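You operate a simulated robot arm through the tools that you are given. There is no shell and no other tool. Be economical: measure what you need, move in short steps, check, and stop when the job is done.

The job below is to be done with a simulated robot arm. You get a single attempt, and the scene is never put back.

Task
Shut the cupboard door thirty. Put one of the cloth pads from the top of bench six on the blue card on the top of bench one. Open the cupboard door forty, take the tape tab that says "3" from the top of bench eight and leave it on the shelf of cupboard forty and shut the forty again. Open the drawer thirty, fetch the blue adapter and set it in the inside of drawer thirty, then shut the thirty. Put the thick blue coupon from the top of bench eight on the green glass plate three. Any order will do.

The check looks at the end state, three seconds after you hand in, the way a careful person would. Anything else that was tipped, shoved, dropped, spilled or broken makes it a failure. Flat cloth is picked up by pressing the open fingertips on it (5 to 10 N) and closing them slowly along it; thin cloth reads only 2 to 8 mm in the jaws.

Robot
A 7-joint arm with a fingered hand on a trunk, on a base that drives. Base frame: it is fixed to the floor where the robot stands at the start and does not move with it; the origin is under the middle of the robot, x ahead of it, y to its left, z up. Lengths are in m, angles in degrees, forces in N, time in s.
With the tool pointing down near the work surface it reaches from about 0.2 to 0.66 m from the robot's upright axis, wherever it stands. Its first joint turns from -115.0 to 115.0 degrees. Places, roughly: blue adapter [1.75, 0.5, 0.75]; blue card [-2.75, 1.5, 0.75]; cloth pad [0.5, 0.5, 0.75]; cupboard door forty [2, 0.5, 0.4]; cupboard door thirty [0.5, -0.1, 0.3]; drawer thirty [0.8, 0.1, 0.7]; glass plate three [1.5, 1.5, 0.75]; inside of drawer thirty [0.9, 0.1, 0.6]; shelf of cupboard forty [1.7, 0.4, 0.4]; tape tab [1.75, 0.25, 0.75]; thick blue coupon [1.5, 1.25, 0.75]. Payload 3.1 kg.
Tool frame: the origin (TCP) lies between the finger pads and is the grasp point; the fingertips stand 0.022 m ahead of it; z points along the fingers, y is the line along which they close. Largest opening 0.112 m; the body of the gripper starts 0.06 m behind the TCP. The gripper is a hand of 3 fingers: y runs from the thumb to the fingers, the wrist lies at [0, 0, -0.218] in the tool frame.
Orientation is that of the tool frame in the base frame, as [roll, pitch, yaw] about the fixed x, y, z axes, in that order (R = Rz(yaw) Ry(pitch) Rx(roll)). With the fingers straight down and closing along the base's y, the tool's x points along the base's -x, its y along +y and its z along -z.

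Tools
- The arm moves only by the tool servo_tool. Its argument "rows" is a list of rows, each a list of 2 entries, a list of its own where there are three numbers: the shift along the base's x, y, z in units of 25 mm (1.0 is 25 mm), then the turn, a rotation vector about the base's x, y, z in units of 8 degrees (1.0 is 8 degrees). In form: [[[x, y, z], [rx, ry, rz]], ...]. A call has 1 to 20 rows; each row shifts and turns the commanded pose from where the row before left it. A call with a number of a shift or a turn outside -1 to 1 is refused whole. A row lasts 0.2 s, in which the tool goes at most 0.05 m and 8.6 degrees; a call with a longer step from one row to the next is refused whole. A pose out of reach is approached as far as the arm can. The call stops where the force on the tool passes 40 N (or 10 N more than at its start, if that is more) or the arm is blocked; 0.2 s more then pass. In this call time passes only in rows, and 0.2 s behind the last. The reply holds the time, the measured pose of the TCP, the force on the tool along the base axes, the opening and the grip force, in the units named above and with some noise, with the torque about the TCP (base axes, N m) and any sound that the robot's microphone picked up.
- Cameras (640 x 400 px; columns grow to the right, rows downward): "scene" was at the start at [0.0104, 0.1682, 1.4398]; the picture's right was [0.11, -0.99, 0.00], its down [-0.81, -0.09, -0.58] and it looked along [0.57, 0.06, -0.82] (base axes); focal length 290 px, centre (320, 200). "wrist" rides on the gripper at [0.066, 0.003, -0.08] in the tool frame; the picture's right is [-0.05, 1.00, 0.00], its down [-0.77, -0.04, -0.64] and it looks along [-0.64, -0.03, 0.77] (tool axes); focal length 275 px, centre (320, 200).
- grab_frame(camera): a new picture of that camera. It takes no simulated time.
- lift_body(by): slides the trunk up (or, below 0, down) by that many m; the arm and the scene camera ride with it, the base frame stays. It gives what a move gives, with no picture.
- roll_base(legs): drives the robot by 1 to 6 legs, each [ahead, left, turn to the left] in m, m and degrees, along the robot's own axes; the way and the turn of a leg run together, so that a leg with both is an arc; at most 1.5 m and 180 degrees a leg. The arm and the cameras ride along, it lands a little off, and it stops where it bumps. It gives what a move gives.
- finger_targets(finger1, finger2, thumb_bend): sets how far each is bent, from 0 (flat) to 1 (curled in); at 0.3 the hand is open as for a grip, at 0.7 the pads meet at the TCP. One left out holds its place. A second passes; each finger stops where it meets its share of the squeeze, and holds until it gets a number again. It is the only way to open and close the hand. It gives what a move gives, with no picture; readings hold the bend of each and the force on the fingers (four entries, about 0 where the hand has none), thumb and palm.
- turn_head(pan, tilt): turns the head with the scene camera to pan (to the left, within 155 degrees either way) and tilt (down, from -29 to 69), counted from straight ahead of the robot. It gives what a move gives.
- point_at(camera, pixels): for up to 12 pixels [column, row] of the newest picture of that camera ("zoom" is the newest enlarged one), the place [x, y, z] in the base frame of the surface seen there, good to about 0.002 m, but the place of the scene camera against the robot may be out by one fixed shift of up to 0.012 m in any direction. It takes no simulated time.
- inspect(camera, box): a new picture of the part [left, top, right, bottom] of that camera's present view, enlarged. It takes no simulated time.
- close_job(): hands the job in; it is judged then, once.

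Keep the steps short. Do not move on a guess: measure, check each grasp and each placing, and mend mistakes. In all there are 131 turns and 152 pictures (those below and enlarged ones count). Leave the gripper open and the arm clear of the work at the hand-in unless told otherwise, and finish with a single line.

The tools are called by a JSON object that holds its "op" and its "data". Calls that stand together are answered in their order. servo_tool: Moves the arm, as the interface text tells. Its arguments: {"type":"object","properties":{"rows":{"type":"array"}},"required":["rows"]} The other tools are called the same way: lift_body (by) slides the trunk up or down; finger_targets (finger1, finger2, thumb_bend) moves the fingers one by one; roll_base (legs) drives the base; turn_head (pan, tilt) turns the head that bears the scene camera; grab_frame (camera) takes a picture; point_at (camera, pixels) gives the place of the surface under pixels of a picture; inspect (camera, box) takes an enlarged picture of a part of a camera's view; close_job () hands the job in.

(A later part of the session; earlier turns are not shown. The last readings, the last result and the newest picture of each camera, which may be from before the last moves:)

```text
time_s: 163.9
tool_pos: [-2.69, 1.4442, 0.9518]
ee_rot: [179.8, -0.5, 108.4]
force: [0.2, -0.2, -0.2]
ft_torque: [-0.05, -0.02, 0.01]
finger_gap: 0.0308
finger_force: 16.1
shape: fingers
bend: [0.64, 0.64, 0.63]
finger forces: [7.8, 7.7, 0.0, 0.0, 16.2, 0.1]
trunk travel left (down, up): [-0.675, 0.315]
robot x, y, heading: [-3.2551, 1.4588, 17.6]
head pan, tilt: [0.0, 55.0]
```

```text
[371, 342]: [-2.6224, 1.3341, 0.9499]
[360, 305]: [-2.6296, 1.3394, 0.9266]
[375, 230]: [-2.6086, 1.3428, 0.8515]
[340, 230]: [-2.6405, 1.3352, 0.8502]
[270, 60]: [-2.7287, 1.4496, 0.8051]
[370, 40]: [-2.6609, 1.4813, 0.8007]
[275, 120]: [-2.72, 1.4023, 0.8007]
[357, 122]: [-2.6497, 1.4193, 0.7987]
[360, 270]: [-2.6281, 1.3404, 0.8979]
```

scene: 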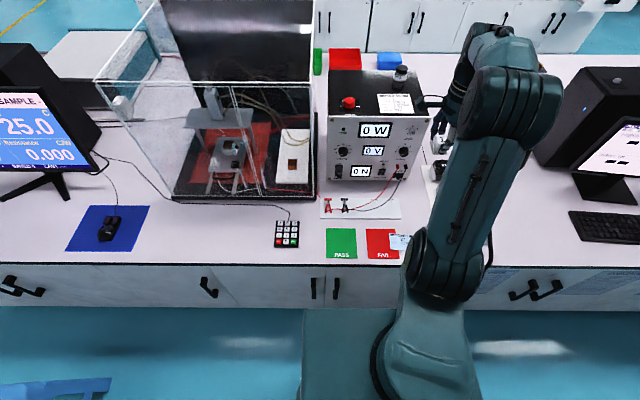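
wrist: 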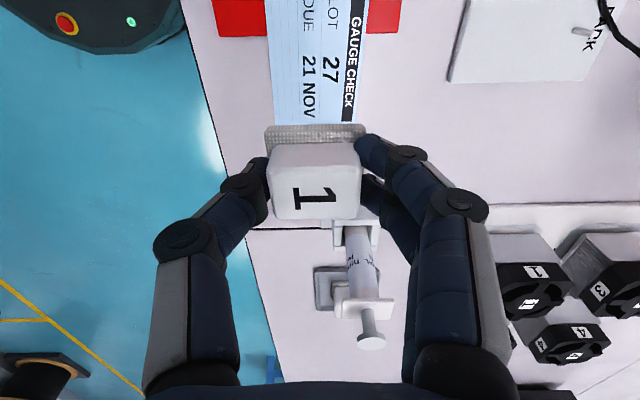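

Clear. Descend to just above, then slowly to contact.

{"op": "servo_tool", "data": {"rows": [[[-0.16, 0.2, -1], [0, 0, 0]], [[0, 0, -1], [0, 0, 0]], [[0, 0, -1], [0, 0, 0]], [[0, 0, -1], [0, 0, 0]], [[0, 0, -0.2], [0, 0, 0]], [[0, 0, -0.2], [0, 0, 0]], [[0, 0, -0.2], [0, 0, 0]]]}}

{"op": "grab_frame", "data": {"camera": "wrist"}}

```text
time_s: 165.6
tool_pos: [-2.6975, 1.45, 0.8381]
ee_rot: [179.7, -0.3, 108.5]
force: [0.6, -0.3, 5.3]
ft_torque: [0.08, 0.07, 0.04]
finger_gap: 0.0307
finger_force: 18.6
shape: fingers
bend: [0.64, 0.64, 0.63]
finger forces: [10.9, 8.2, 0.0, 0.1, 17.7, 0.0]
trunk travel left (down, up): [-0.675, 0.315]
robot x, y, heading: [-3.2522, 1.4598, 17.4]
head pan, tilt: [0.0, 55.0]
```

```text
90 pictures are left
```

wrist: 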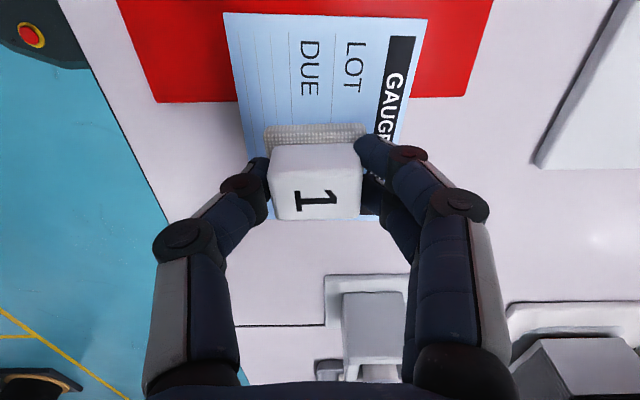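

Contact 5 N, pad fully on card. Release and lift.

{"op": "finger_targets", "data": {"finger1": 0.5, "finger2": 0.5, "thumb_bend": 0.5}}

{"op": "servo_tool", "data": {"rows": [[[0, 0, 0.4], [0, 0, 0]], [[0, 0, 1], [0, 0, 0]], [[0, 0, 1], [0, 0, 0]], [[0, 0, 1], [0, 0, 0]], [[0, 0, 1], [0, 0, 0]], [[0, 0, 1], [0, 0, 0]], [[0, 0, 1], [0, 0, 0]], [[0, 0, 1], [0, 0, 0]], [[0, 0, 1], [0, 0, 0]]]}}

{"op": "grab_frame", "data": {"camera": "wrist"}}

{"op": "lift_body", "data": {"by": 0.3}}

```text
time_s: 166.6
tool_pos: [-2.6962, 1.4494, 0.8378]
ee_rot: [179.8, -0.5, 108.5]
force: [0.4, -0.1, 0.7]
ft_torque: [0.04, -0.01, 0.01]
finger_gap: 0.0544
finger_force: 0.1
shape: fingers
bend: [0.5, 0.5, 0.5]
finger forces: [0.1, 0.0, 0.1, 0.0, 0.1, 0.0]
trunk travel left (down, up): [-0.675, 0.315]
robot x, y, heading: [-3.2553, 1.4626, 17.4]
head pan, tilt: [0.0, 55.0]
```

```text
time_s: 168.6
tool_pos: [-2.6962, 1.4482, 1.0497]
ee_rot: [179.8, -0.6, 108.5]
force: [0.4, 0.4, -0.1]
ft_torque: [0.02, 0.01, 0.02]
finger_gap: 0.0549
finger_force: 0.0
shape: fingers
bend: [0.5, 0.5, 0.5]
finger forces: [0.0, 0.1, 0.0, 0.1, 0.1, 0.0]
trunk travel left (down, up): [-0.675, 0.315]
robot x, y, heading: [-3.2532, 1.4585, 17.5]
head pan, tilt: [0.0, 55.0]
```

```text
89 pictures are left
```

wrist: 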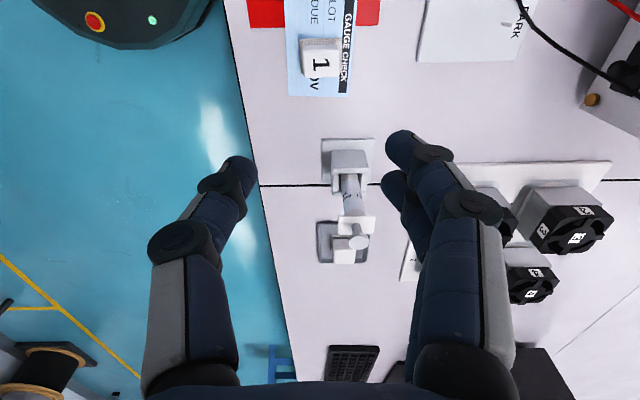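

```text
time_s: 171.6
tool_pos: [-2.6952, 1.4499, 1.3493]
ee_rot: [179.9, -0.5, 108.4]
force: [-0.2, -0.2, -0.2]
ft_torque: [0.02, -0.03, 0.01]
finger_gap: 0.0545
finger_force: 0.1
shape: fingers
bend: [0.5, 0.5, 0.5]
finger forces: [0.0, 0.0, 0.0, 0.1, 0.0, 0.2]
trunk travel left (down, up): [-0.975, 0.015]
robot x, y, heading: [-3.2578, 1.4598, 17.5]
head pan, tilt: [0.0, 55.0]
```

Pad 1 rests on the card. Return by the same way: back, left past the stool, then look before going forward.

{"op": "roll_base", "data": {"legs": [[-0.85, 0, -0.4], [0, 1.4, 0], [0, 1.3, 0], [1.45, 0, 0], [1.45, 0, 0], [0.5, 0, 0]]}}

{"op": "turn_head", "data": {"pan": -20, "tilt": 25}}

{"op": "grab_frame", "data": {"camera": "scene"}}

{"op": "turn_head", "data": {"pan": 30, "tilt": 25}}

{"op": "grab_frame", "data": {"camera": "scene"}}

```text
time_s: 204.9
tool_pos: [-1.154, 4.8499, 1.3493]
ee_rot: [179.8, -0.4, 108.9]
force: [0.8, -0.4, -0.4]
ft_torque: [0.0, 0.02, -0.01]
finger_gap: 0.0546
finger_force: 0.1
shape: fingers
bend: [0.5, 0.5, 0.5]
finger forces: [0.0, 0.1, 0.1, 0.0, 0.0, 0.0]
trunk travel left (down, up): [-0.975, 0.015]
robot x, y, heading: [-1.712, 4.8552, 17.8]
head pan, tilt: [0.0, 55.0]
```

```text
time_s: 205.9
tool_pos: [-1.154, 4.8504, 1.3491]
ee_rot: [179.8, -0.6, 108.9]
force: [0.3, -0.3, -1.0]
ft_torque: [0.02, 0.02, 0.0]
finger_gap: 0.0547
finger_force: 0.1
shape: fingers
bend: [0.5, 0.5, 0.5]
finger forces: [0.1, 0.1, 0.0, 0.0, 0.0, 0.0]
trunk travel left (down, up): [-0.975, 0.015]
robot x, y, heading: [-1.7132, 4.8548, 17.5]
head pan, tilt: [-20.0, 25.0]
```

```text
88 pictures are left
```

scene: 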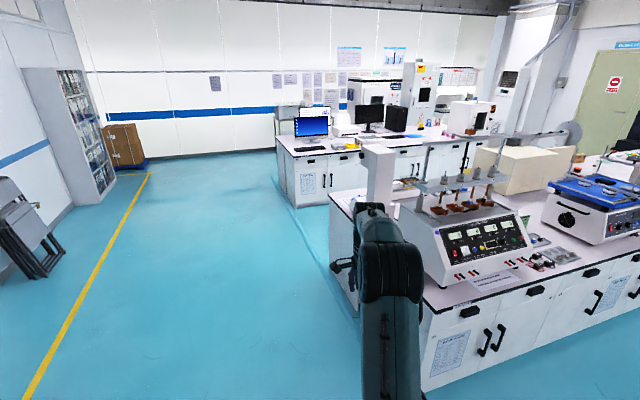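

```text
time_s: 207.1
tool_pos: [-1.154, 4.8509, 1.3485]
ee_rot: [179.8, -0.5, 108.8]
force: [0.0, 0.1, 0.0]
ft_torque: [-0.02, 0.0, 0.03]
finger_gap: 0.0548
finger_force: 0.0
shape: fingers
bend: [0.5, 0.5, 0.5]
finger forces: [0.0, 0.0, 0.0, 0.1, 0.0, 0.0]
trunk travel left (down, up): [-0.975, 0.015]
robot x, y, heading: [-1.7161, 4.8561, 17.9]
head pan, tilt: [30.0, 25.0]
```

```text
87 pictures are left
```

scene: 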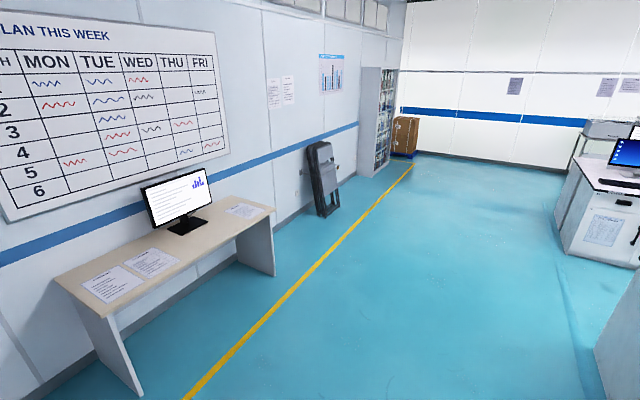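

The left passage is clear. Drive 3.0 m ahead beyond the front island, turn around, then look down the far aisle.

{"op": "roll_base", "data": {"legs": [[1.5, 0, 0], [1.5, 0, 0], [0, 0, -90], [0, 0, -90]]}}

{"op": "turn_head", "data": {"pan": 65, "tilt": 35}}

{"op": "grab_frame", "data": {"camera": "scene"}}

{"op": "point_at", "data": {"camera": "scene", "pixels": [[320, 100], [320, 150], [320, 200], [320, 300], [200, 200], [450, 200], [400, 150], [250, 150], [100, 200], [550, 200], [280, 90], [360, 90]]}}

```text
time_s: 229.2
tool_pos: [0.5926, 5.7696, 1.3494]
ee_rot: [179.8, -0.5, -73.9]
force: [-0.2, -0.6, -0.7]
ft_torque: [0.0, 0.03, -0.02]
finger_gap: 0.0545
finger_force: 0.0
shape: fingers
bend: [0.5, 0.5, 0.5]
finger forces: [0.1, 0.1, 0.1, 0.0, 0.0, 0.0]
trunk travel left (down, up): [-0.975, 0.015]
robot x, y, heading: [1.153, 5.7368, -165.1]
head pan, tilt: [30.0, 25.0]
```

```text
time_s: 230.2
tool_pos: [0.5927, 5.7687, 1.3491]
ee_rot: [179.7, -0.5, -73.9]
force: [-0.1, -0.3, 0.2]
ft_torque: [0.02, 0.01, -0.02]
finger_gap: 0.0546
finger_force: 0.2
shape: fingers
bend: [0.5, 0.5, 0.5]
finger forces: [0.1, 0.0, 0.0, 0.1, 0.0, 0.0]
trunk travel left (down, up): [-0.975, 0.015]
robot x, y, heading: [1.1489, 5.7364, -164.9]
head pan, tilt: [65.0, 35.0]
```

```text
86 pictures are left
```

scene: 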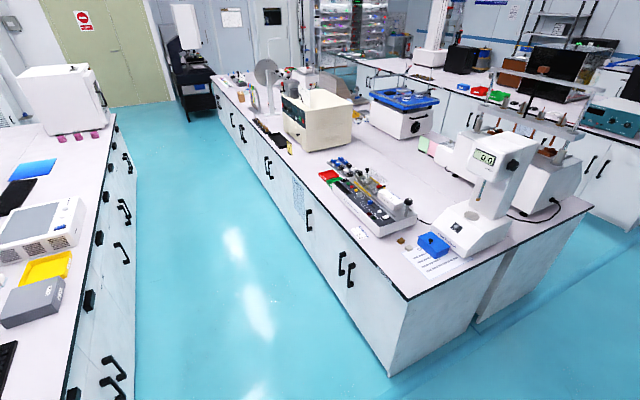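

```text
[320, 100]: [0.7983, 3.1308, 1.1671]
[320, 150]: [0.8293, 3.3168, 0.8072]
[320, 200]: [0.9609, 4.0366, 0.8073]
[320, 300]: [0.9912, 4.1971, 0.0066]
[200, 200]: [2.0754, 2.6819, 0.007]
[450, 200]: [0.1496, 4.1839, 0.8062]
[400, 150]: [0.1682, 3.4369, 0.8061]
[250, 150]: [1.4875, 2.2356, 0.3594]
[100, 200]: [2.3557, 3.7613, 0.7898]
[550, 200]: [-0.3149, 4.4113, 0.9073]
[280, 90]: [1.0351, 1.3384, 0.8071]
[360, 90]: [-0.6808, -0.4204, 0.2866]
```

Aisle is clear (u 2.08–3.35, I'm at 2.78). Square the heading and slide left (along −v) 4.3 m.

{"op": "roll_base", "data": {"legs": [[0, 0, 2.1], [0, 1.45, 0], [0, 1.45, 0], [0, 1.4, 0]]}}

{"op": "turn_head", "data": {"pan": 0, "tilt": 45}}

{"op": "grab_frame", "data": {"camera": "scene"}}

{"op": "turn_head", "data": {"pan": 45, "tilt": 45}}

{"op": "grab_frame", "data": {"camera": "scene"}}

```text
time_s: 251.1
tool_pos: [1.8189, 1.657, 1.3491]
ee_rot: [179.9, -0.5, -72.1]
force: [0.7, -0.2, -0.8]
ft_torque: [-0.01, 0.04, 0.03]
finger_gap: 0.0549
finger_force: 0.1
shape: fingers
bend: [0.5, 0.5, 0.5]
finger forces: [0.0, 0.0, 0.0, 0.1, 0.0, 0.0]
trunk travel left (down, up): [-0.975, 0.015]
robot x, y, heading: [2.3755, 1.6404, -163.4]
head pan, tilt: [65.0, 35.0]
```

```text
time_s: 252.4
tool_pos: [1.8184, 1.6567, 1.3484]
ee_rot: [179.8, -0.4, -72.1]
force: [0.1, 0.7, 0.5]
ft_torque: [-0.04, -0.03, 0.0]
finger_gap: 0.0548
finger_force: 0.0
shape: fingers
bend: [0.5, 0.5, 0.5]
finger forces: [0.0, 0.0, 0.0, 0.0, 0.0, 0.0]
trunk travel left (down, up): [-0.975, 0.015]
robot x, y, heading: [2.3789, 1.6388, -163.2]
head pan, tilt: [0.0, 45.0]
```

```text
85 pictures are left
```

scene: 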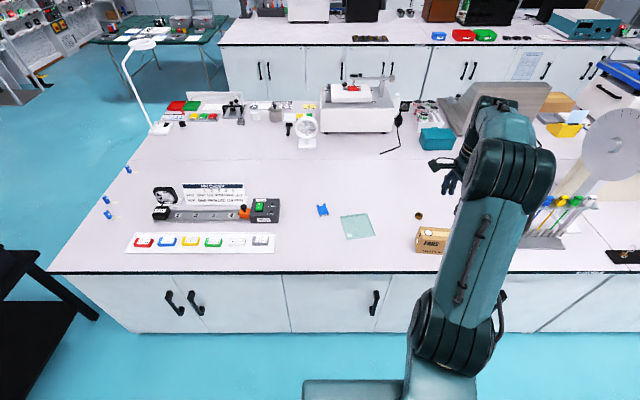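

```text
time_s: 253.6
tool_pos: [1.8178, 1.6564, 1.3488]
ee_rot: [179.9, -0.5, -72.1]
force: [-0.5, 0.3, 0.6]
ft_torque: [0.0, 0.05, -0.01]
finger_gap: 0.0546
finger_force: 0.1
shape: fingers
bend: [0.5, 0.5, 0.5]
finger forces: [0.0, 0.0, 0.0, 0.1, 0.0, 0.1]
trunk travel left (down, up): [-0.975, 0.015]
robot x, y, heading: [2.3768, 1.6431, -163.2]
head pan, tilt: [45.0, 45.0]
```

```text
84 pictures are left
```

scene: 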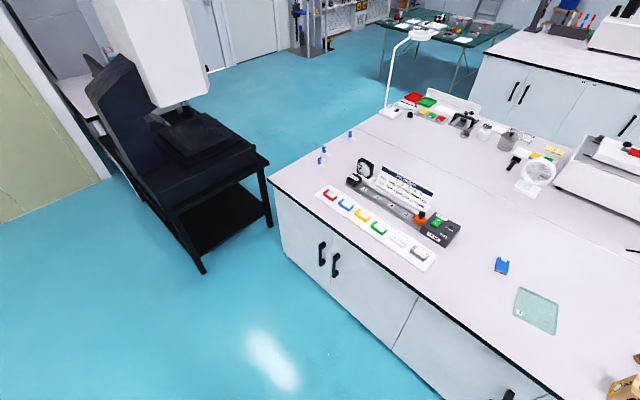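

Now I see adapters row, blue coupon, glass plate and tabs. Zoom in and measure.

{"op": "inspect", "data": {"camera": "scene", "box": [300, 110, 460, 280]}}

{"op": "inspect", "data": {"camera": "scene", "box": [470, 230, 610, 350]}}

{"op": "point_at", "data": {"camera": "scene", "pixels": [[501, 266], [520, 290], [560, 300], [515, 318], [555, 333], [536, 312], [346, 206], [323, 150], [319, 162], [350, 136], [321, 255], [335, 265]]}}

```text
2.35 times, centred on (380, 195) of scene
```

zoom: 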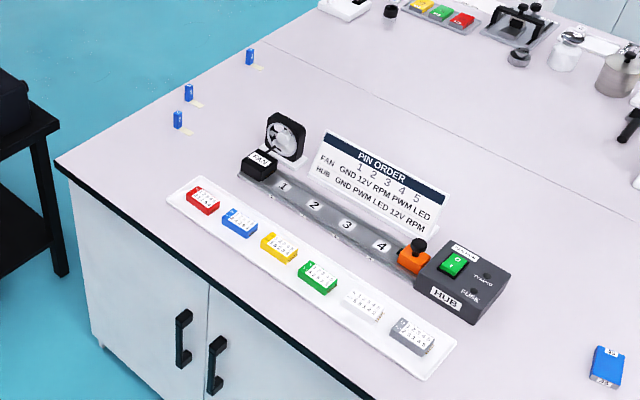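

```text
3.33 times, centred on (540, 290) of scene
```

zoom: 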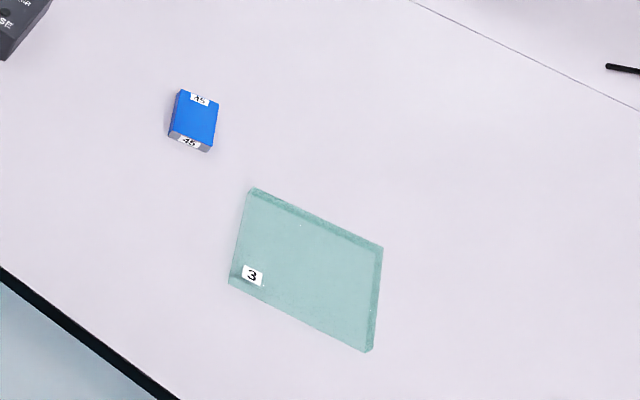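

```text
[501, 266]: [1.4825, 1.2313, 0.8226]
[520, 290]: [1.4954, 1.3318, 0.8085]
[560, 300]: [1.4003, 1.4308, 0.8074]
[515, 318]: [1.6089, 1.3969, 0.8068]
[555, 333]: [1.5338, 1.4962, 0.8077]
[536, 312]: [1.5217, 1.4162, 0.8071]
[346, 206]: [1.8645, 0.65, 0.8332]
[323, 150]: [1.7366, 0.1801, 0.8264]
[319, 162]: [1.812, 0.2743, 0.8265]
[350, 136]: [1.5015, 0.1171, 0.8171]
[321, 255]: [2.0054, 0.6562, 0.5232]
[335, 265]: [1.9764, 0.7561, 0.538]
```

Coupon at (1.482, 1.231), plate centre ≈(1.52, 1.415). Turn the hand so it closes sideways, and drive to the bench.

{"op": "servo_tool", "data": {"rows": [[[0, 0, 0], [0, 0, 0.94]], [[0, 0, 0], [0, 0, 0.94]], [[0, 0, 0], [0, 0, 0.94]], [[0, 0, 0], [0, 0, 0.94]], [[0, 0, 0], [0, 0, 0.94]], [[0, 0, 0], [0, 0, 0.94]], [[0, 0, 0], [0, 0, 0.94]], [[0, 0, 0], [0, 0, 0.94]], [[0, 0, 0], [0, 0, 0.94]], [[0, 0, 0], [0, 0, 0.94]], [[0, 0, 0], [0, 0, 0.94]], [[0, 0, 0], [0, 0, 0.94]]]}}

{"op": "roll_base", "data": {"legs": [[0.2, 0.07, 0.4], [0.1, 0, 0]]}}

{"op": "lift_body", "data": {"by": -0.2}}

{"op": "grab_frame", "data": {"camera": "wrist"}}

{"op": "turn_head", "data": {"pan": 0, "tilt": 60}}

{"op": "grab_frame", "data": {"camera": "scene"}}

```text
time_s: 256.2
tool_pos: [1.8194, 1.6566, 1.3497]
ee_rot: [179.9, -0.5, 18.4]
force: [1.3, 0.1, -0.7]
ft_torque: [0.04, 0.01, 0.04]
finger_gap: 0.0546
finger_force: 0.1
shape: fingers
bend: [0.5, 0.5, 0.5]
finger forces: [0.1, 0.0, 0.0, 0.0, 0.0, 0.0]
trunk travel left (down, up): [-0.975, 0.015]
robot x, y, heading: [2.3799, 1.6414, -163.2]
head pan, tilt: [45.0, 45.0]
```

```text
time_s: 258.6
tool_pos: [1.5551, 1.501, 1.349]
ee_rot: [179.9, -0.5, 18.5]
force: [0.2, 0.3, -0.1]
ft_torque: [-0.02, -0.02, 0.0]
finger_gap: 0.0547
finger_force: 0.1
shape: fingers
bend: [0.5, 0.5, 0.5]
finger forces: [0.1, 0.1, 0.1, 0.0, 0.0, 0.0]
trunk travel left (down, up): [-0.975, 0.015]
robot x, y, heading: [2.1124, 1.4912, -162.9]
head pan, tilt: [45.0, 45.0]
```

```text
time_s: 260.7
tool_pos: [1.5535, 1.5002, 1.1499]
ee_rot: [179.8, -0.5, 18.4]
force: [0.7, 0.0, 0.1]
ft_torque: [-0.04, -0.04, 0.02]
finger_gap: 0.0546
finger_force: 0.1
shape: fingers
bend: [0.5, 0.5, 0.5]
finger forces: [0.0, 0.0, 0.1, 0.0, 0.0, 0.1]
trunk travel left (down, up): [-0.775, 0.215]
robot x, y, heading: [2.1143, 1.4847, -163.0]
head pan, tilt: [45.0, 45.0]
```

```text
81 pictures are left
```

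wrist: 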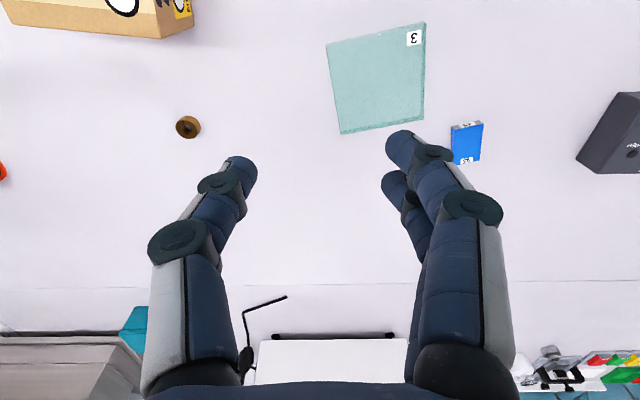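

```text
time_s: 261.8
tool_pos: [1.5533, 1.501, 1.1487]
ee_rot: [179.9, -0.5, 18.3]
force: [0.0, 0.8, 0.9]
ft_torque: [0.02, 0.0, 0.02]
finger_gap: 0.0549
finger_force: 0.0
shape: fingers
bend: [0.5, 0.5, 0.5]
finger forces: [0.0, 0.0, 0.0, 0.0, 0.1, 0.0]
trunk travel left (down, up): [-0.775, 0.215]
robot x, y, heading: [2.112, 1.4872, -162.9]
head pan, tilt: [0.0, 60.0]
```

```text
80 pictures are left
```

scene: 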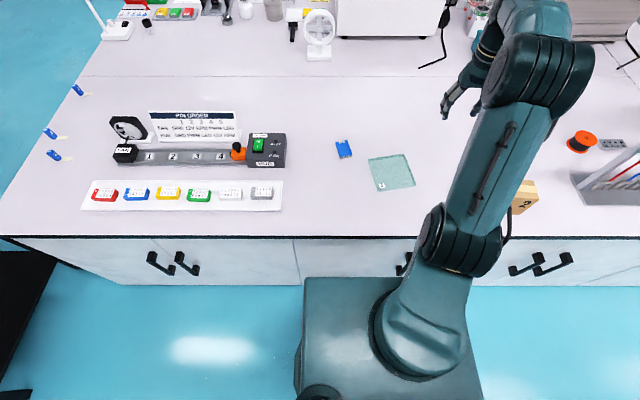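

Measure coupon and plate in the wrist view, and the base front vs bench gap in the scene view.

{"op": "point_at", "data": {"camera": "wrist", "pixels": [[466, 143], [452, 127], [483, 124], [479, 160], [455, 164], [335, 45], [424, 25], [422, 117], [341, 132], [382, 75]]}}

{"op": "point_at", "data": {"camera": "scene", "pixels": [[320, 282], [380, 282], [320, 237], [250, 280], [300, 300]]}}

{"op": "inspect", "data": {"camera": "wrist", "box": [310, 10, 510, 180]}}

```text
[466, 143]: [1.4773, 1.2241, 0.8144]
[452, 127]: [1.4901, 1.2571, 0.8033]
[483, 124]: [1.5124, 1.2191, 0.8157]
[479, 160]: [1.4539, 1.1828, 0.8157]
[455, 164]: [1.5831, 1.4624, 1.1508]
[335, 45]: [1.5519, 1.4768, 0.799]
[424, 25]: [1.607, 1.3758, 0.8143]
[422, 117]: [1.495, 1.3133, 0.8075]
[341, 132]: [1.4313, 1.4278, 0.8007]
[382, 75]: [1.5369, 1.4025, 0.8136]
```

```text
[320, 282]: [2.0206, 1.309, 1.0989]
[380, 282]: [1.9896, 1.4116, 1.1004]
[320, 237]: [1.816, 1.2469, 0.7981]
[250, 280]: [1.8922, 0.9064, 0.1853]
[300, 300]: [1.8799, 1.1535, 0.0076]
```

```text
2.35 times, centred on (410, 95) of wrist
```

zoom: 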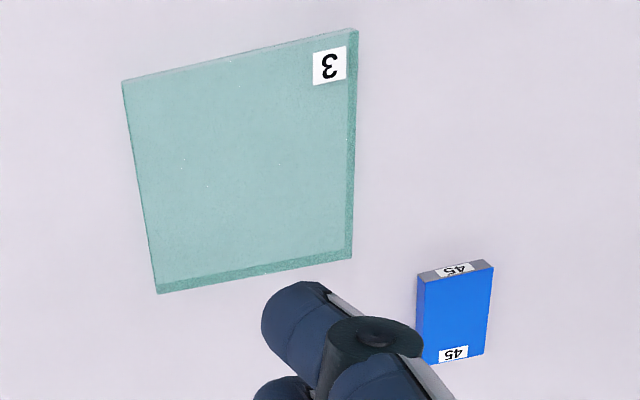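

Coupon: long axis ≈32° from x, top z 0.8155, ~16 mm thick, at the reach limit, so I tilt the hand 25° forward, align it, and move above at z≈0.95.

{"op": "servo_tool", "data": {"rows": [[[-0.25, -0.93, -0.66], [0, 0, 0.84]], [[-0.25, -0.93, -0.66], [0, 0, 0.84]], [[-0.25, -0.93, -0.66], [-0.412, 0.664, 0]], [[-0.25, -0.93, -0.66], [-0.412, 0.664, 0]], [[-0.25, -0.93, -0.66], [-0.412, 0.664, 0]], [[-0.25, -0.93, -0.66], [-0.412, 0.664, 0]], [[-0.25, -0.93, -0.66], [0, 0, 0]], [[-0.25, -0.93, -0.66], [0, 0, 0]], [[-0.25, -0.93, -0.66], [0, 0, 0]], [[-0.25, -0.93, -0.66], [0, 0, 0]], [[-0.25, -0.93, -0.66], [0, 0, 0]], [[-0.25, -0.93, -0.66], [0, 0, 0]], [[0, 0, 0], [0, 0, 0]]]}}

{"op": "finger_targets", "data": {"finger1": 0.42, "finger2": 0.42, "thumb_bend": 0.42}}

{"op": "grab_frame", "data": {"camera": "wrist"}}

```text
time_s: 264.6
tool_pos: [1.4796, 1.2231, 0.9511]
ee_rot: [179.8, 24.6, 31.9]
force: [0.2, -0.4, -0.7]
ft_torque: [0.0, 0.02, 0.04]
finger_gap: 0.0545
finger_force: 0.0
shape: fingers
bend: [0.5, 0.5, 0.5]
finger forces: [0.1, 0.0, 0.0, 0.1, 0.1, 0.0]
trunk travel left (down, up): [-0.775, 0.215]
robot x, y, heading: [2.112, 1.4882, -162.7]
head pan, tilt: [0.0, 60.0]
```

```text
time_s: 265.6
tool_pos: [1.4795, 1.2216, 0.9505]
ee_rot: [179.7, 24.5, 31.9]
force: [0.5, 0.6, -0.4]
ft_torque: [-0.03, 0.02, -0.02]
finger_gap: 0.0775
finger_force: 0.1
shape: fingers
bend: [0.42, 0.42, 0.42]
finger forces: [0.0, 0.1, 0.0, 0.0, 0.1, 0.0]
trunk travel left (down, up): [-0.775, 0.215]
robot x, y, heading: [2.1122, 1.484, -162.8]
head pan, tilt: [0.0, 60.0]
```

```text
78 pictures are left
```

wrist: 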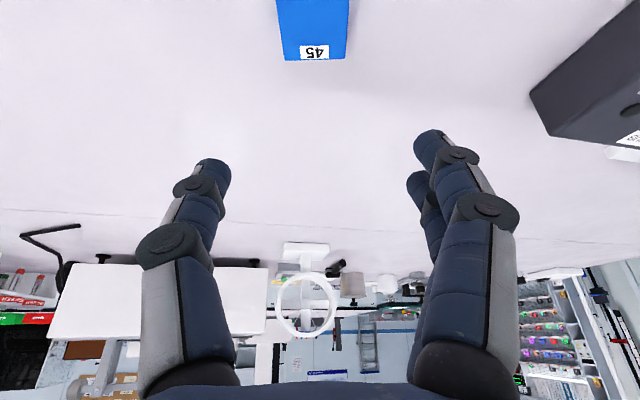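

Aligned laterally (coupon edges at columns 280–348). Measure its near corners and descend partway.

{"op": "point_at", "data": {"camera": "wrist", "pixels": [[284, 52], [344, 52], [281, 5], [348, 5], [314, 30], [314, 75], [313, 59]]}}

{"op": "servo_tool", "data": {"rows": [[[0, 0, -0.9], [0, 0, 0]], [[0, 0, -0.9], [0, 0, 0]], [[0, 0, 0], [0, 0, 0]]]}}

{"op": "grab_frame", "data": {"camera": "wrist"}}

```text
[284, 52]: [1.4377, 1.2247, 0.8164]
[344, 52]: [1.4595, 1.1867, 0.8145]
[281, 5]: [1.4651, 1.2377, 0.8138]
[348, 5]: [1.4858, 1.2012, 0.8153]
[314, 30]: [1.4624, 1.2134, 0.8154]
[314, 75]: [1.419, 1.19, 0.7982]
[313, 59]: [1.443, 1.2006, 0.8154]
```

```text
time_s: 266.4
tool_pos: [1.48, 1.2231, 0.9039]
ee_rot: [179.8, 24.4, 31.8]
force: [-0.4, 0.1, -0.1]
ft_torque: [-0.01, 0.02, 0.02]
finger_gap: 0.0775
finger_force: 0.1
shape: fingers
bend: [0.42, 0.42, 0.42]
finger forces: [0.0, 0.1, 0.0, 0.0, 0.0, 0.1]
trunk travel left (down, up): [-0.775, 0.215]
robot x, y, heading: [2.1123, 1.4833, -163.1]
head pan, tilt: [0.0, 60.0]
```

```text
77 pictures are left
```

wrist: 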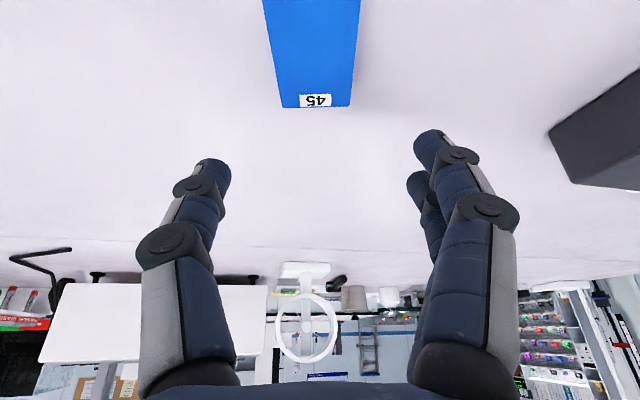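

Coupon 44 mm wide, centre (1.478, 1.224) right beneath the TCP. Descend to z≈0.827 and close.

{"op": "servo_tool", "data": {"rows": [[[0, 0, -0.8], [0, 0, 0]], [[0, 0, -0.8], [0, 0, 0]], [[0, 0, -0.8], [0, 0, 0]], [[0, 0, -0.25], [0, 0, 0]], [[0, 0, -0.25], [0, 0, 0]], [[0, 0, -0.2], [0, 0, 0]]]}}

{"op": "finger_targets", "data": {"finger1": 0.68, "finger2": 0.68, "thumb_bend": 0.68}}

{"op": "grab_frame", "data": {"camera": "wrist"}}

```text
time_s: 267.8
tool_pos: [1.479, 1.2231, 0.8289]
ee_rot: [179.9, 24.6, 31.8]
force: [-0.6, 0.5, 3.2]
ft_torque: [-0.09, -0.06, -0.01]
finger_gap: 0.0782
finger_force: 1.8
shape: fingers
bend: [0.42, 0.42, 0.42]
finger forces: [3.2, 0.0, 0.1, 0.0, 0.1, 0.0]
trunk travel left (down, up): [-0.775, 0.215]
robot x, y, heading: [2.116, 1.4852, -162.8]
head pan, tilt: [0.0, 60.0]
```

```text
time_s: 268.8
tool_pos: [1.4804, 1.2218, 0.8299]
ee_rot: [179.9, 24.7, 31.8]
force: [-0.1, -4.8, 11.5]
ft_torque: [-0.46, -0.24, -0.09]
finger_gap: 0.0394
finger_force: 18.2
shape: fingers
bend: [0.58, 0.57, 0.61]
finger forces: [16.9, 7.8, 0.0, 0.0, 12.2, 0.1]
trunk travel left (down, up): [-0.775, 0.215]
robot x, y, heading: [2.1161, 1.4866, -162.8]
head pan, tilt: [0.0, 60.0]
```

```text
76 pictures are left
```

wrist: 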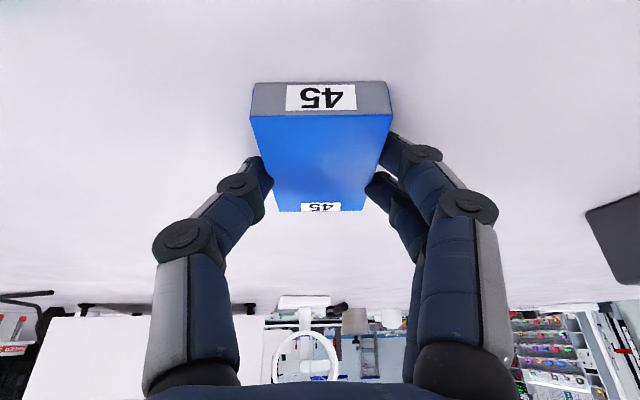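

Gripped (39 mm, 18 N). Lift 7 cm and carry to above the plate centre (1.521, 1.398).

{"op": "servo_tool", "data": {"rows": [[[0, 0, 0.5], [0, 0, 0]], [[0, 0, 1], [0, 0, 0]], [[0, 0, 1], [0, 0, 0]], [[0.2, 0.88, 0], [0, 0, 0]], [[0.2, 0.88, 0], [0, 0, 0]], [[0.2, 0.88, 0], [0, 0, 0]], [[0.2, 0.88, 0], [0, 0, 0]], [[0.2, 0.88, 0], [0, 0, 0]], [[0.2, 0.88, 0], [0, 0, 0]], [[0.2, 0.88, 0], [0, 0, 0]], [[0.2, 0.88, 0], [0, 0, 0]], [[0, 0, 0], [0, 0, 0]]]}}

{"op": "grab_frame", "data": {"camera": "wrist"}}

{"op": "grab_frame", "data": {"camera": "scene"}}

```text
time_s: 271.4
tool_pos: [1.5194, 1.3986, 0.8908]
ee_rot: [179.8, 24.4, 31.8]
force: [1.3, -1.0, -0.5]
ft_torque: [0.01, 0.0, 0.0]
finger_gap: 0.0393
finger_force: 13.5
shape: fingers
bend: [0.58, 0.58, 0.61]
finger forces: [7.1, 6.6, 0.1, 0.1, 13.5, 0.0]
trunk travel left (down, up): [-0.775, 0.215]
robot x, y, heading: [2.1132, 1.4876, -163.1]
head pan, tilt: [0.0, 60.0]
```

```text
75 pictures are left
```

wrist: 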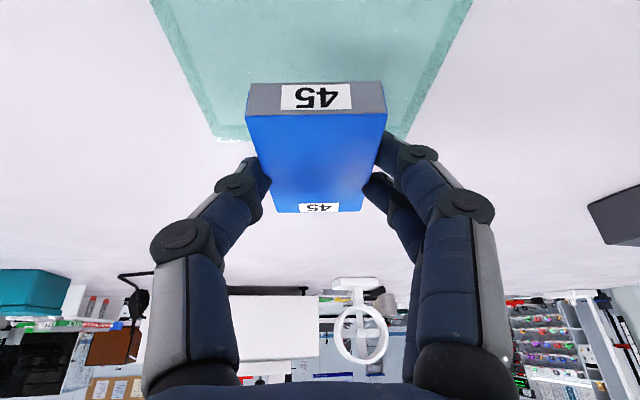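

```text
74 pictures are left
```

scene: 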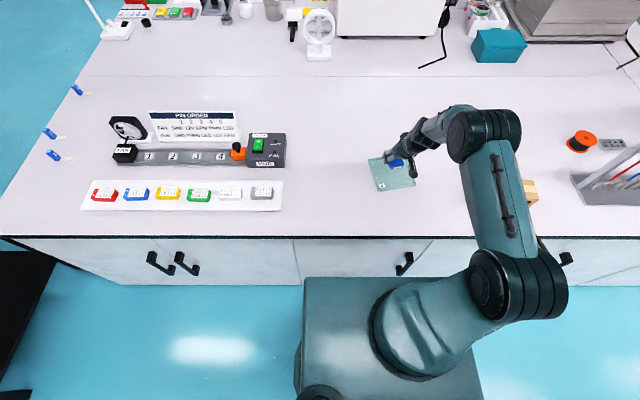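

Coupon is over the plate. Descend slowly until contact.

{"op": "servo_tool", "data": {"rows": [[[0, 0, -0.8], [0, 0, 0]], [[0, 0, -0.5], [0, 0, 0]], [[0, 0, -0.24], [0, 0, 0]], [[0, 0, -0.2], [0, 0, 0]], [[0, 0, -0.16], [0, 0, 0]]]}}

{"op": "grab_frame", "data": {"camera": "wrist"}}

```text
time_s: 272.6
tool_pos: [1.5192, 1.399, 0.8451]
ee_rot: [179.9, 24.7, 31.8]
force: [0.1, 0.2, 6.7]
ft_torque: [-0.16, -0.15, 0.01]
finger_gap: 0.0389
finger_force: 17.3
shape: fingers
bend: [0.59, 0.58, 0.61]
finger forces: [14.4, 6.5, 0.1, 0.0, 13.9, 0.1]
trunk travel left (down, up): [-0.775, 0.215]
robot x, y, heading: [2.111, 1.4846, -163.1]
head pan, tilt: [0.0, 60.0]
```

```text
73 pictures are left
```

wrist: 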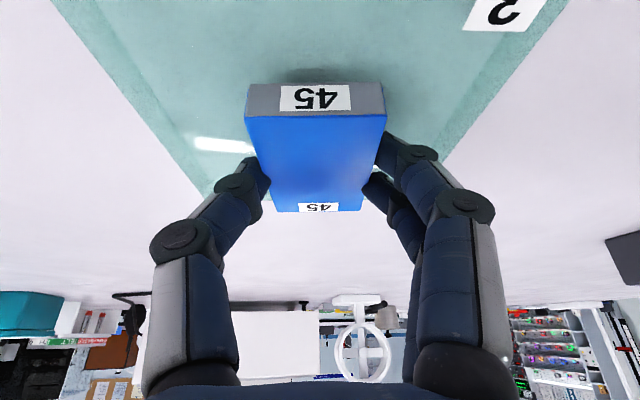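

Contact. Release gently and rise.

{"op": "finger_targets", "data": {"finger1": 0.5, "finger2": 0.5, "thumb_bend": 0.53}}

{"op": "servo_tool", "data": {"rows": [[[0, 0, 0.4], [0, 0, 0]], [[0.2, 0.1, 1], [0, 0, 0]], [[0.3, 0.15, 1], [0, 0, 0]], [[0.3, 0.15, 1], [0, 0, 0]], [[0.3, 0.15, 1], [0, 0, 0]], [[0.3, 0.15, 1], [0, 0, 0]], [[0.3, 0.15, 1], [0, 0, 0]]]}}

{"op": "grab_frame", "data": {"camera": "wrist"}}

{"op": "inspect", "data": {"camera": "scene", "box": [320, 120, 480, 220]}}

```text
time_s: 273.6
tool_pos: [1.5204, 1.3984, 0.846]
ee_rot: [179.9, 24.7, 31.9]
force: [-4.0, 0.7, 13.8]
ft_torque: [-0.34, -0.15, -0.08]
finger_gap: 0.044
finger_force: 6.9
shape: fingers
bend: [0.57, 0.5, 0.53]
finger forces: [14.7, 0.0, 0.1, 0.1, 0.3, 0.1]
trunk travel left (down, up): [-0.775, 0.215]
robot x, y, heading: [2.1137, 1.4841, -163.0]
head pan, tilt: [0.0, 60.0]
```

```text
time_s: 275.2
tool_pos: [1.5613, 1.42, 1.0036]
ee_rot: [179.8, 24.5, 31.8]
force: [0.5, 0.2, -0.1]
ft_torque: [-0.02, 0.01, 0.02]
finger_gap: 0.0503
finger_force: 0.1
shape: fingers
bend: [0.5, 0.5, 0.53]
finger forces: [0.0, 0.0, 0.1, 0.0, 0.0, 0.1]
trunk travel left (down, up): [-0.775, 0.215]
robot x, y, heading: [2.1141, 1.4885, -162.9]
head pan, tilt: [0.0, 60.0]
```

```text
72 pictures are left
```

wrist: 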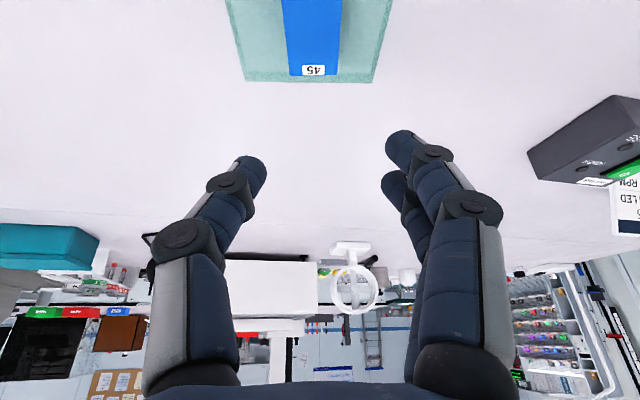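

```text
4.00 times, centred on (400, 170) of scene
```

zoom: 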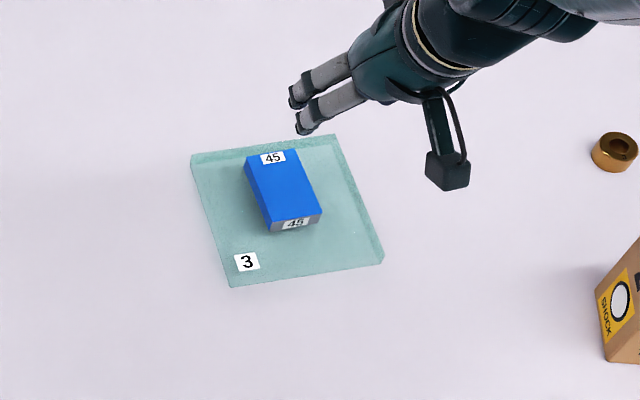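

Coupon lies fully on plate 3. Next cupboard 40: back off, slide left, and look at the door labels.

{"op": "roll_base", "data": {"legs": [[-0.38, 0, 0], [0, 0.7, 0]]}}

{"op": "turn_head", "data": {"pan": 10, "tilt": 55}}

{"op": "servo_tool", "data": {"rows": [[[0, 0, 0], [0, 0, -0.92]], [[0, 0, 0], [0, 0, -0.92]], [[0, 0, 0], [-0.27, 0.88, 0]], [[0, 0, 0], [-0.27, 0.88, 0]], [[0, 0, 0], [-0.27, 0.88, 0]], [[0, 0, 0], [-0.27, 0.88, 0]], [[0, 0, 0], [-0.27, 0.88, 0]], [[0, 0, 0], [-0.27, 0.88, 0]], [[0, 0, 0], [-0.27, 0.88, 0]], [[0, 0, 0], [-0.27, 0.88, 0]], [[0, 0, 0], [-0.22, 0.74, 0]], [[0, 0, 0], [0, 0, 0]]]}}

{"op": "grab_frame", "data": {"camera": "scene"}}

```text
time_s: 281.1
tool_pos: [2.1236, 0.8616, 1.0031]
ee_rot: [179.9, 24.5, 31.2]
force: [0.7, -0.4, -0.3]
ft_torque: [-0.01, -0.01, 0.0]
finger_gap: 0.0505
finger_force: 0.0
shape: fingers
bend: [0.5, 0.5, 0.53]
finger forces: [0.0, 0.1, 0.1, 0.0, 0.0, 0.0]
trunk travel left (down, up): [-0.775, 0.215]
robot x, y, heading: [2.6761, 0.9234, -163.8]
head pan, tilt: [0.0, 60.0]
```

```text
time_s: 281.8
tool_pos: [2.1235, 0.8606, 1.0031]
ee_rot: [179.8, 24.5, 31.3]
force: [-0.4, -0.4, -0.7]
ft_torque: [0.03, 0.01, -0.01]
finger_gap: 0.0507
finger_force: 0.1
shape: fingers
bend: [0.5, 0.5, 0.53]
finger forces: [0.0, 0.1, 0.1, 0.0, 0.0, 0.1]
trunk travel left (down, up): [-0.775, 0.215]
robot x, y, heading: [2.678, 0.9234, -163.2]
head pan, tilt: [10.0, 55.0]
```

```text
time_s: 284.4
tool_pos: [2.1459, 0.8356, 0.9895]
ee_rot: [170.5, 66.4, 15.5]
force: [0.0, 0.1, -0.3]
ft_torque: [0.01, 0.01, -0.04]
finger_gap: 0.0503
finger_force: 0.0
shape: fingers
bend: [0.5, 0.5, 0.53]
finger forces: [0.0, 0.0, 0.0, 0.0, 0.1, 0.0]
out of reach, approached as far as the arm can: row 5, 6, 7, 8
trunk travel left (down, up): [-0.775, 0.215]
robot x, y, heading: [2.6802, 0.9255, -163.4]
head pan, tilt: [10.0, 55.0]
```

```text
70 pictures are left
```

scene: 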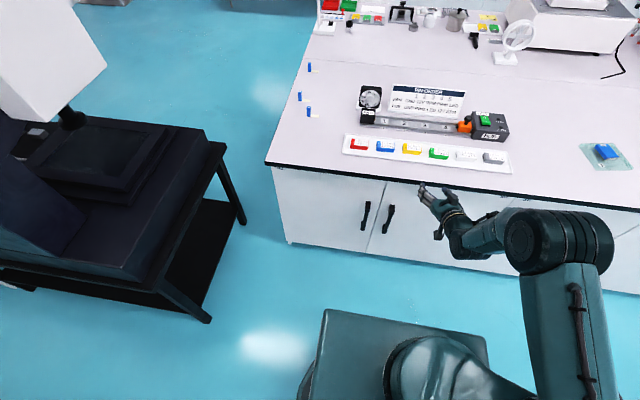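

Measure door 40 (left of seam), its handle, and the black table; zoom for labels.

{"op": "inspect", "data": {"camera": "scene", "box": [250, 140, 450, 280]}}

{"op": "point_at", "data": {"camera": "scene", "pixels": [[368, 204], [364, 226], [390, 208], [385, 230], [384, 183], [368, 250], [275, 170], [290, 242], [226, 148], [244, 222], [210, 318], [330, 200]]}}

```text
2.86 times, centred on (350, 210) of scene
```

zoom: 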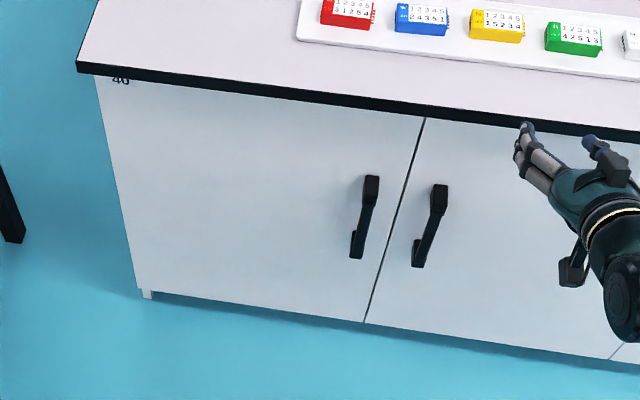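

```text
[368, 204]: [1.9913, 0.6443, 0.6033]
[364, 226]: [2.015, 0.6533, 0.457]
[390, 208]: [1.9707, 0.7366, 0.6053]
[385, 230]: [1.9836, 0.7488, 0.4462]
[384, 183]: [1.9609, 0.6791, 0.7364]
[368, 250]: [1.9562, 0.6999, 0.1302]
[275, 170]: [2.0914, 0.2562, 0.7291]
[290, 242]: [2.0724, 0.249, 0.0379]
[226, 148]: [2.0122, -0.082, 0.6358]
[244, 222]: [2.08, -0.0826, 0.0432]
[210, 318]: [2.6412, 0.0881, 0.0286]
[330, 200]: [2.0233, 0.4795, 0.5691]
```

Door 40 confirmed: hinge at the island end (left), handle bar centre ≈(2.003, 0.649, 0.53). Lower the trunk, then level the hand and shift it in front of the handle.

{"op": "lift_body", "data": {"by": -0.4}}

{"op": "lift_body", "data": {"by": -0.06}}

{"op": "servo_tool", "data": {"rows": [[[-0.3, -0.85, 0], [-0.2, 0.65, 0]], [[-0.3, -0.85, 0], [-0.2, 0.65, 0]], [[-0.2, -0.8, 0], [-0.2, 0.65, 0]], [[-0.1, -0.8, 0], [-0.2, 0.65, 0]], [[0.1, -0.8, 0], [0, 0, 0]], [[0.2, -0.8, 0], [0, 0, 0]], [[0, 0, 0], [0, 0, 0]]]}}

{"op": "finger_targets", "data": {"finger1": 0.42, "finger2": 0.42, "thumb_bend": 0.42}}

{"op": "grab_frame", "data": {"camera": "wrist"}}

{"op": "grab_frame", "data": {"camera": "scene"}}

```text
time_s: 288.2
tool_pos: [2.1461, 0.8354, 0.5905]
ee_rot: [170.5, 66.3, 15.5]
force: [-0.3, -0.4, 0.5]
ft_torque: [-0.01, 0.01, -0.01]
finger_gap: 0.0506
finger_force: 0.1
shape: fingers
bend: [0.5, 0.5, 0.53]
finger forces: [0.1, 0.0, 0.0, 0.0, 0.0, 0.1]
trunk travel left (down, up): [-0.375, 0.615]
robot x, y, heading: [2.6775, 0.925, -163.6]
head pan, tilt: [10.0, 55.0]
```

```text
time_s: 289.2
tool_pos: [2.1464, 0.8359, 0.5304]
ee_rot: [170.5, 66.2, 15.5]
force: [0.3, -0.2, 0.3]
ft_torque: [0.01, 0.0, -0.04]
finger_gap: 0.0504
finger_force: 0.0
shape: fingers
bend: [0.5, 0.5, 0.53]
finger forces: [0.1, 0.0, 0.0, 0.0, 0.0, 0.0]
trunk travel left (down, up): [-0.315, 0.675]
robot x, y, heading: [2.6802, 0.9278, -163.7]
head pan, tilt: [10.0, 55.0]
```

```text
time_s: 290.9
tool_pos: [2.1322, 0.7134, 0.5269]
ee_rot: [152.7, 88.1, -2.2]
force: [0.1, 0.0, 0.3]
ft_torque: [-0.02, 0.0, 0.03]
finger_gap: 0.0504
finger_force: 0.0
shape: fingers
bend: [0.5, 0.5, 0.53]
finger forces: [0.0, 0.0, 0.1, 0.0, 0.1, 0.0]
trunk travel left (down, up): [-0.315, 0.675]
robot x, y, heading: [2.674, 0.9229, -163.6]
head pan, tilt: [10.0, 55.0]
```

```text
time_s: 291.9
tool_pos: [2.1318, 0.714, 0.5282]
ee_rot: [152.7, 87.9, -2.2]
force: [1.0, -0.5, 0.9]
ft_torque: [0.02, 0.0, -0.02]
finger_gap: 0.0772
finger_force: 0.1
shape: fingers
bend: [0.42, 0.42, 0.42]
finger forces: [0.1, 0.0, 0.0, 0.0, 0.0, 0.0]
trunk travel left (down, up): [-0.315, 0.675]
robot x, y, heading: [2.6732, 0.9223, -163.8]
head pan, tilt: [10.0, 55.0]
```

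```text
68 pictures are left
```

wrist: 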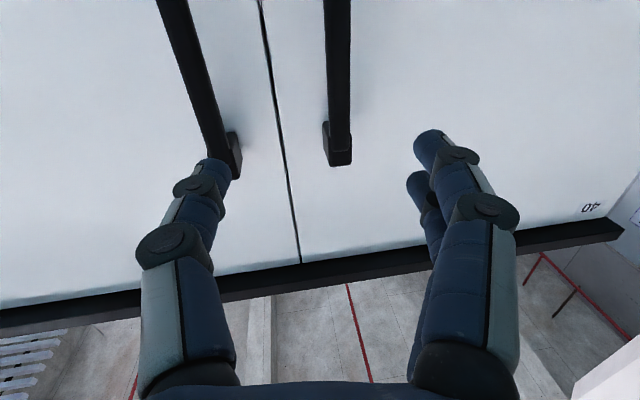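

```text
67 pictures are left
```

scene: 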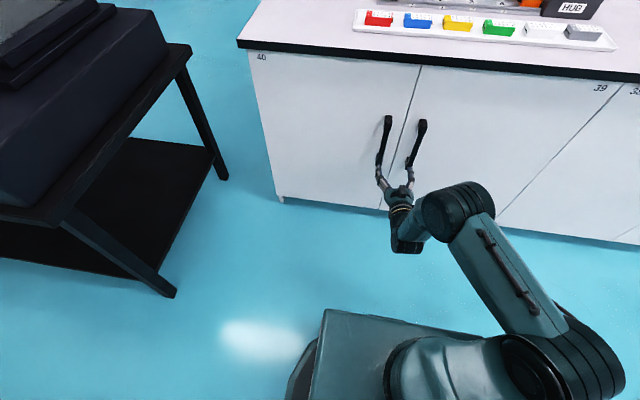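

Measure handle with the wrist camera.

{"op": "point_at", "data": {"camera": "wrist", "pixels": [[338, 20], [338, 90], [326, 90], [349, 90], [338, 135], [400, 60], [340, 158], [262, 60]]}}

```text
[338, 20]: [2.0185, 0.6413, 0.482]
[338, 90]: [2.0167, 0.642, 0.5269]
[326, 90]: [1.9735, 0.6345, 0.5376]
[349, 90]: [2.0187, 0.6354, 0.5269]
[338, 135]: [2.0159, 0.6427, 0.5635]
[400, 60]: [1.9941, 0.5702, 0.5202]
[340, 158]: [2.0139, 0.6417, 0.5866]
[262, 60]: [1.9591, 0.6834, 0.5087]
```

Bar front at (2.017, 0.641), u=2.116. Shift 36 mm left, yaw −16° toward the door's swing, advance 139 mm and grip.

{"op": "servo_tool", "data": {"rows": [[[0.21, -0.69, 0], [0, 0, -1]], [[0.21, -0.69, 0], [0, 0, -1]], [[-0.887, -0.272, 0], [0, 0, 0]], [[-0.887, -0.272, 0], [0, 0, 0]], [[-0.887, -0.272, 0], [0, 0, 0]], [[-0.887, -0.272, 0], [0, 0, 0]], [[-0.887, -0.272, 0], [0, 0, 0]], [[-0.887, -0.272, 0], [0, 0, 0]]]}}

{"op": "grab_frame", "data": {"camera": "wrist"}}

```text
time_s: 293.6
tool_pos: [2.0098, 0.6366, 0.5277]
ee_rot: [153.0, 88.0, -17.9]
force: [-0.3, 0.1, 0.5]
ft_torque: [0.0, -0.01, 0.0]
finger_gap: 0.0777
finger_force: 0.1
shape: fingers
bend: [0.42, 0.42, 0.42]
finger forces: [0.0, 0.1, 0.0, 0.0, 0.1, 0.1]
trunk travel left (down, up): [-0.315, 0.675]
robot x, y, heading: [2.679, 0.919, -163.7]
head pan, tilt: [10.0, 55.0]
```

```text
66 pictures are left
```

wrist: 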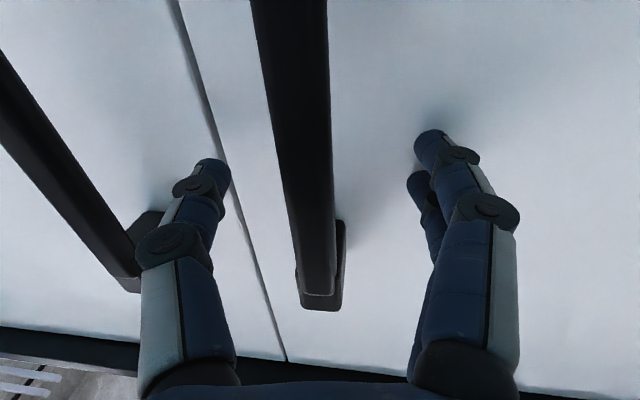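

Bar is between the fingers. Close.

{"op": "finger_targets", "data": {"finger1": 0.75, "finger2": 0.75, "thumb_bend": 0.75}}

{"op": "servo_tool", "data": {"rows": [[[0.48, 0.13, 0], [0, 0, -0.3]], [[0.48, 0.12, 0], [0, 0, -0.3]], [[0.5, 0.1, 0], [0, 0, -0.3]], [[0.5, 0.08, 0], [0, 0, -0.3]]]}}

{"op": "grab_frame", "data": {"camera": "scene"}}

```text
time_s: 294.6
tool_pos: [2.0087, 0.6382, 0.5284]
ee_rot: [151.9, 87.9, -19.1]
force: [-2.6, 8.5, 0.0]
ft_torque: [-0.03, -0.01, -0.01]
finger_gap: 0.0
finger_force: 4.9
shape: fingers
bend: [0.75, 0.75, 0.71]
finger forces: [0.0, 0.1, 0.1, 0.0, 9.0, 0.1]
trunk travel left (down, up): [-0.315, 0.675]
robot x, y, heading: [2.679, 0.9269, -163.6]
head pan, tilt: [10.0, 55.0]
```

```text
time_s: 295.6
tool_pos: [2.0583, 0.6487, 0.5317]
ee_rot: [152.1, 88.0, -28.4]
force: [-0.7, 0.9, 0.0]
ft_torque: [-0.03, 0.0, 0.01]
finger_gap: 0.0
finger_force: 2.0
shape: fingers
bend: [0.75, 0.75, 0.72]
finger forces: [0.0, 0.1, 0.0, 0.0, 4.6, 0.0]
trunk travel left (down, up): [-0.315, 0.675]
robot x, y, heading: [2.6771, 0.9249, -163.5]
head pan, tilt: [10.0, 55.0]
```

```text
65 pictures are left
```

scene: 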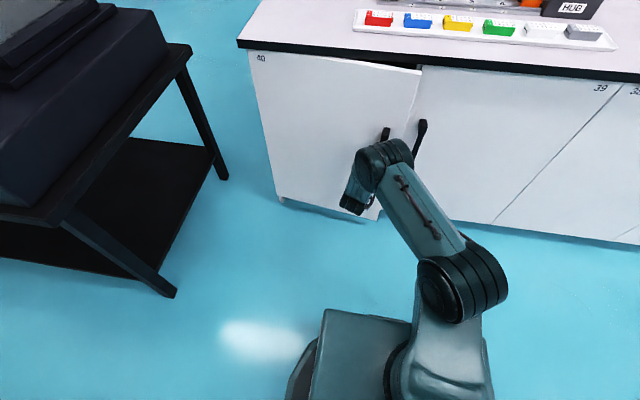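

The bar is hooked and the door follows. Continue along the arc to ~30°.

{"op": "servo_tool", "data": {"rows": [[[0.76, 0.12, 0], [0, 0, -0.36]], [[0.77, 0.08, 0], [0, 0, -0.36]], [[0.78, 0.05, 0], [0, 0, -0.36]], [[0.79, 0.0, 0], [0, 0, -0.36]], [[0.8, -0.03, 0], [0, 0, -0.36]], [[0.8, -0.08, 0], [0, 0, -0.36]], [[0.8, -0.12, 0], [0, 0, -0.36]], [[0.8, -0.16, 0], [0, 0, -0.36]]]}}

{"op": "grab_frame", "data": {"camera": "scene"}}

```text
time_s: 297.4
tool_pos: [2.2142, 0.6452, 0.5296]
ee_rot: [155.2, 88.1, -48.7]
force: [2.2, -2.3, -0.6]
ft_torque: [0.0, 0.04, 0.0]
finger_gap: 0.0
finger_force: 3.6
shape: fingers
bend: [0.74, 0.74, 0.74]
finger forces: [0.7, 0.6, 0.0, 0.0, 6.0, 0.0]
trunk travel left (down, up): [-0.315, 0.675]
robot x, y, heading: [2.6787, 0.925, -163.5]
head pan, tilt: [10.0, 55.0]
```

```text
64 pictures are left
```

scene: 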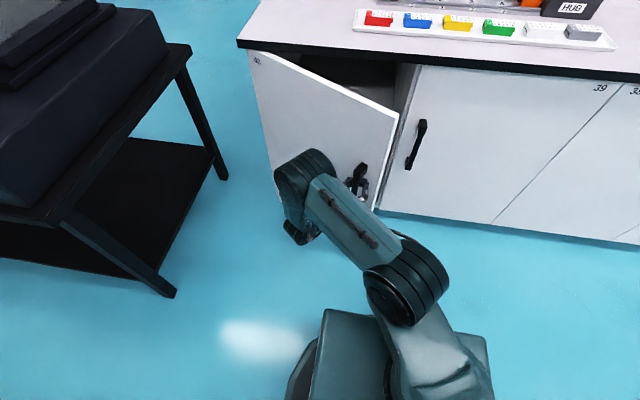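

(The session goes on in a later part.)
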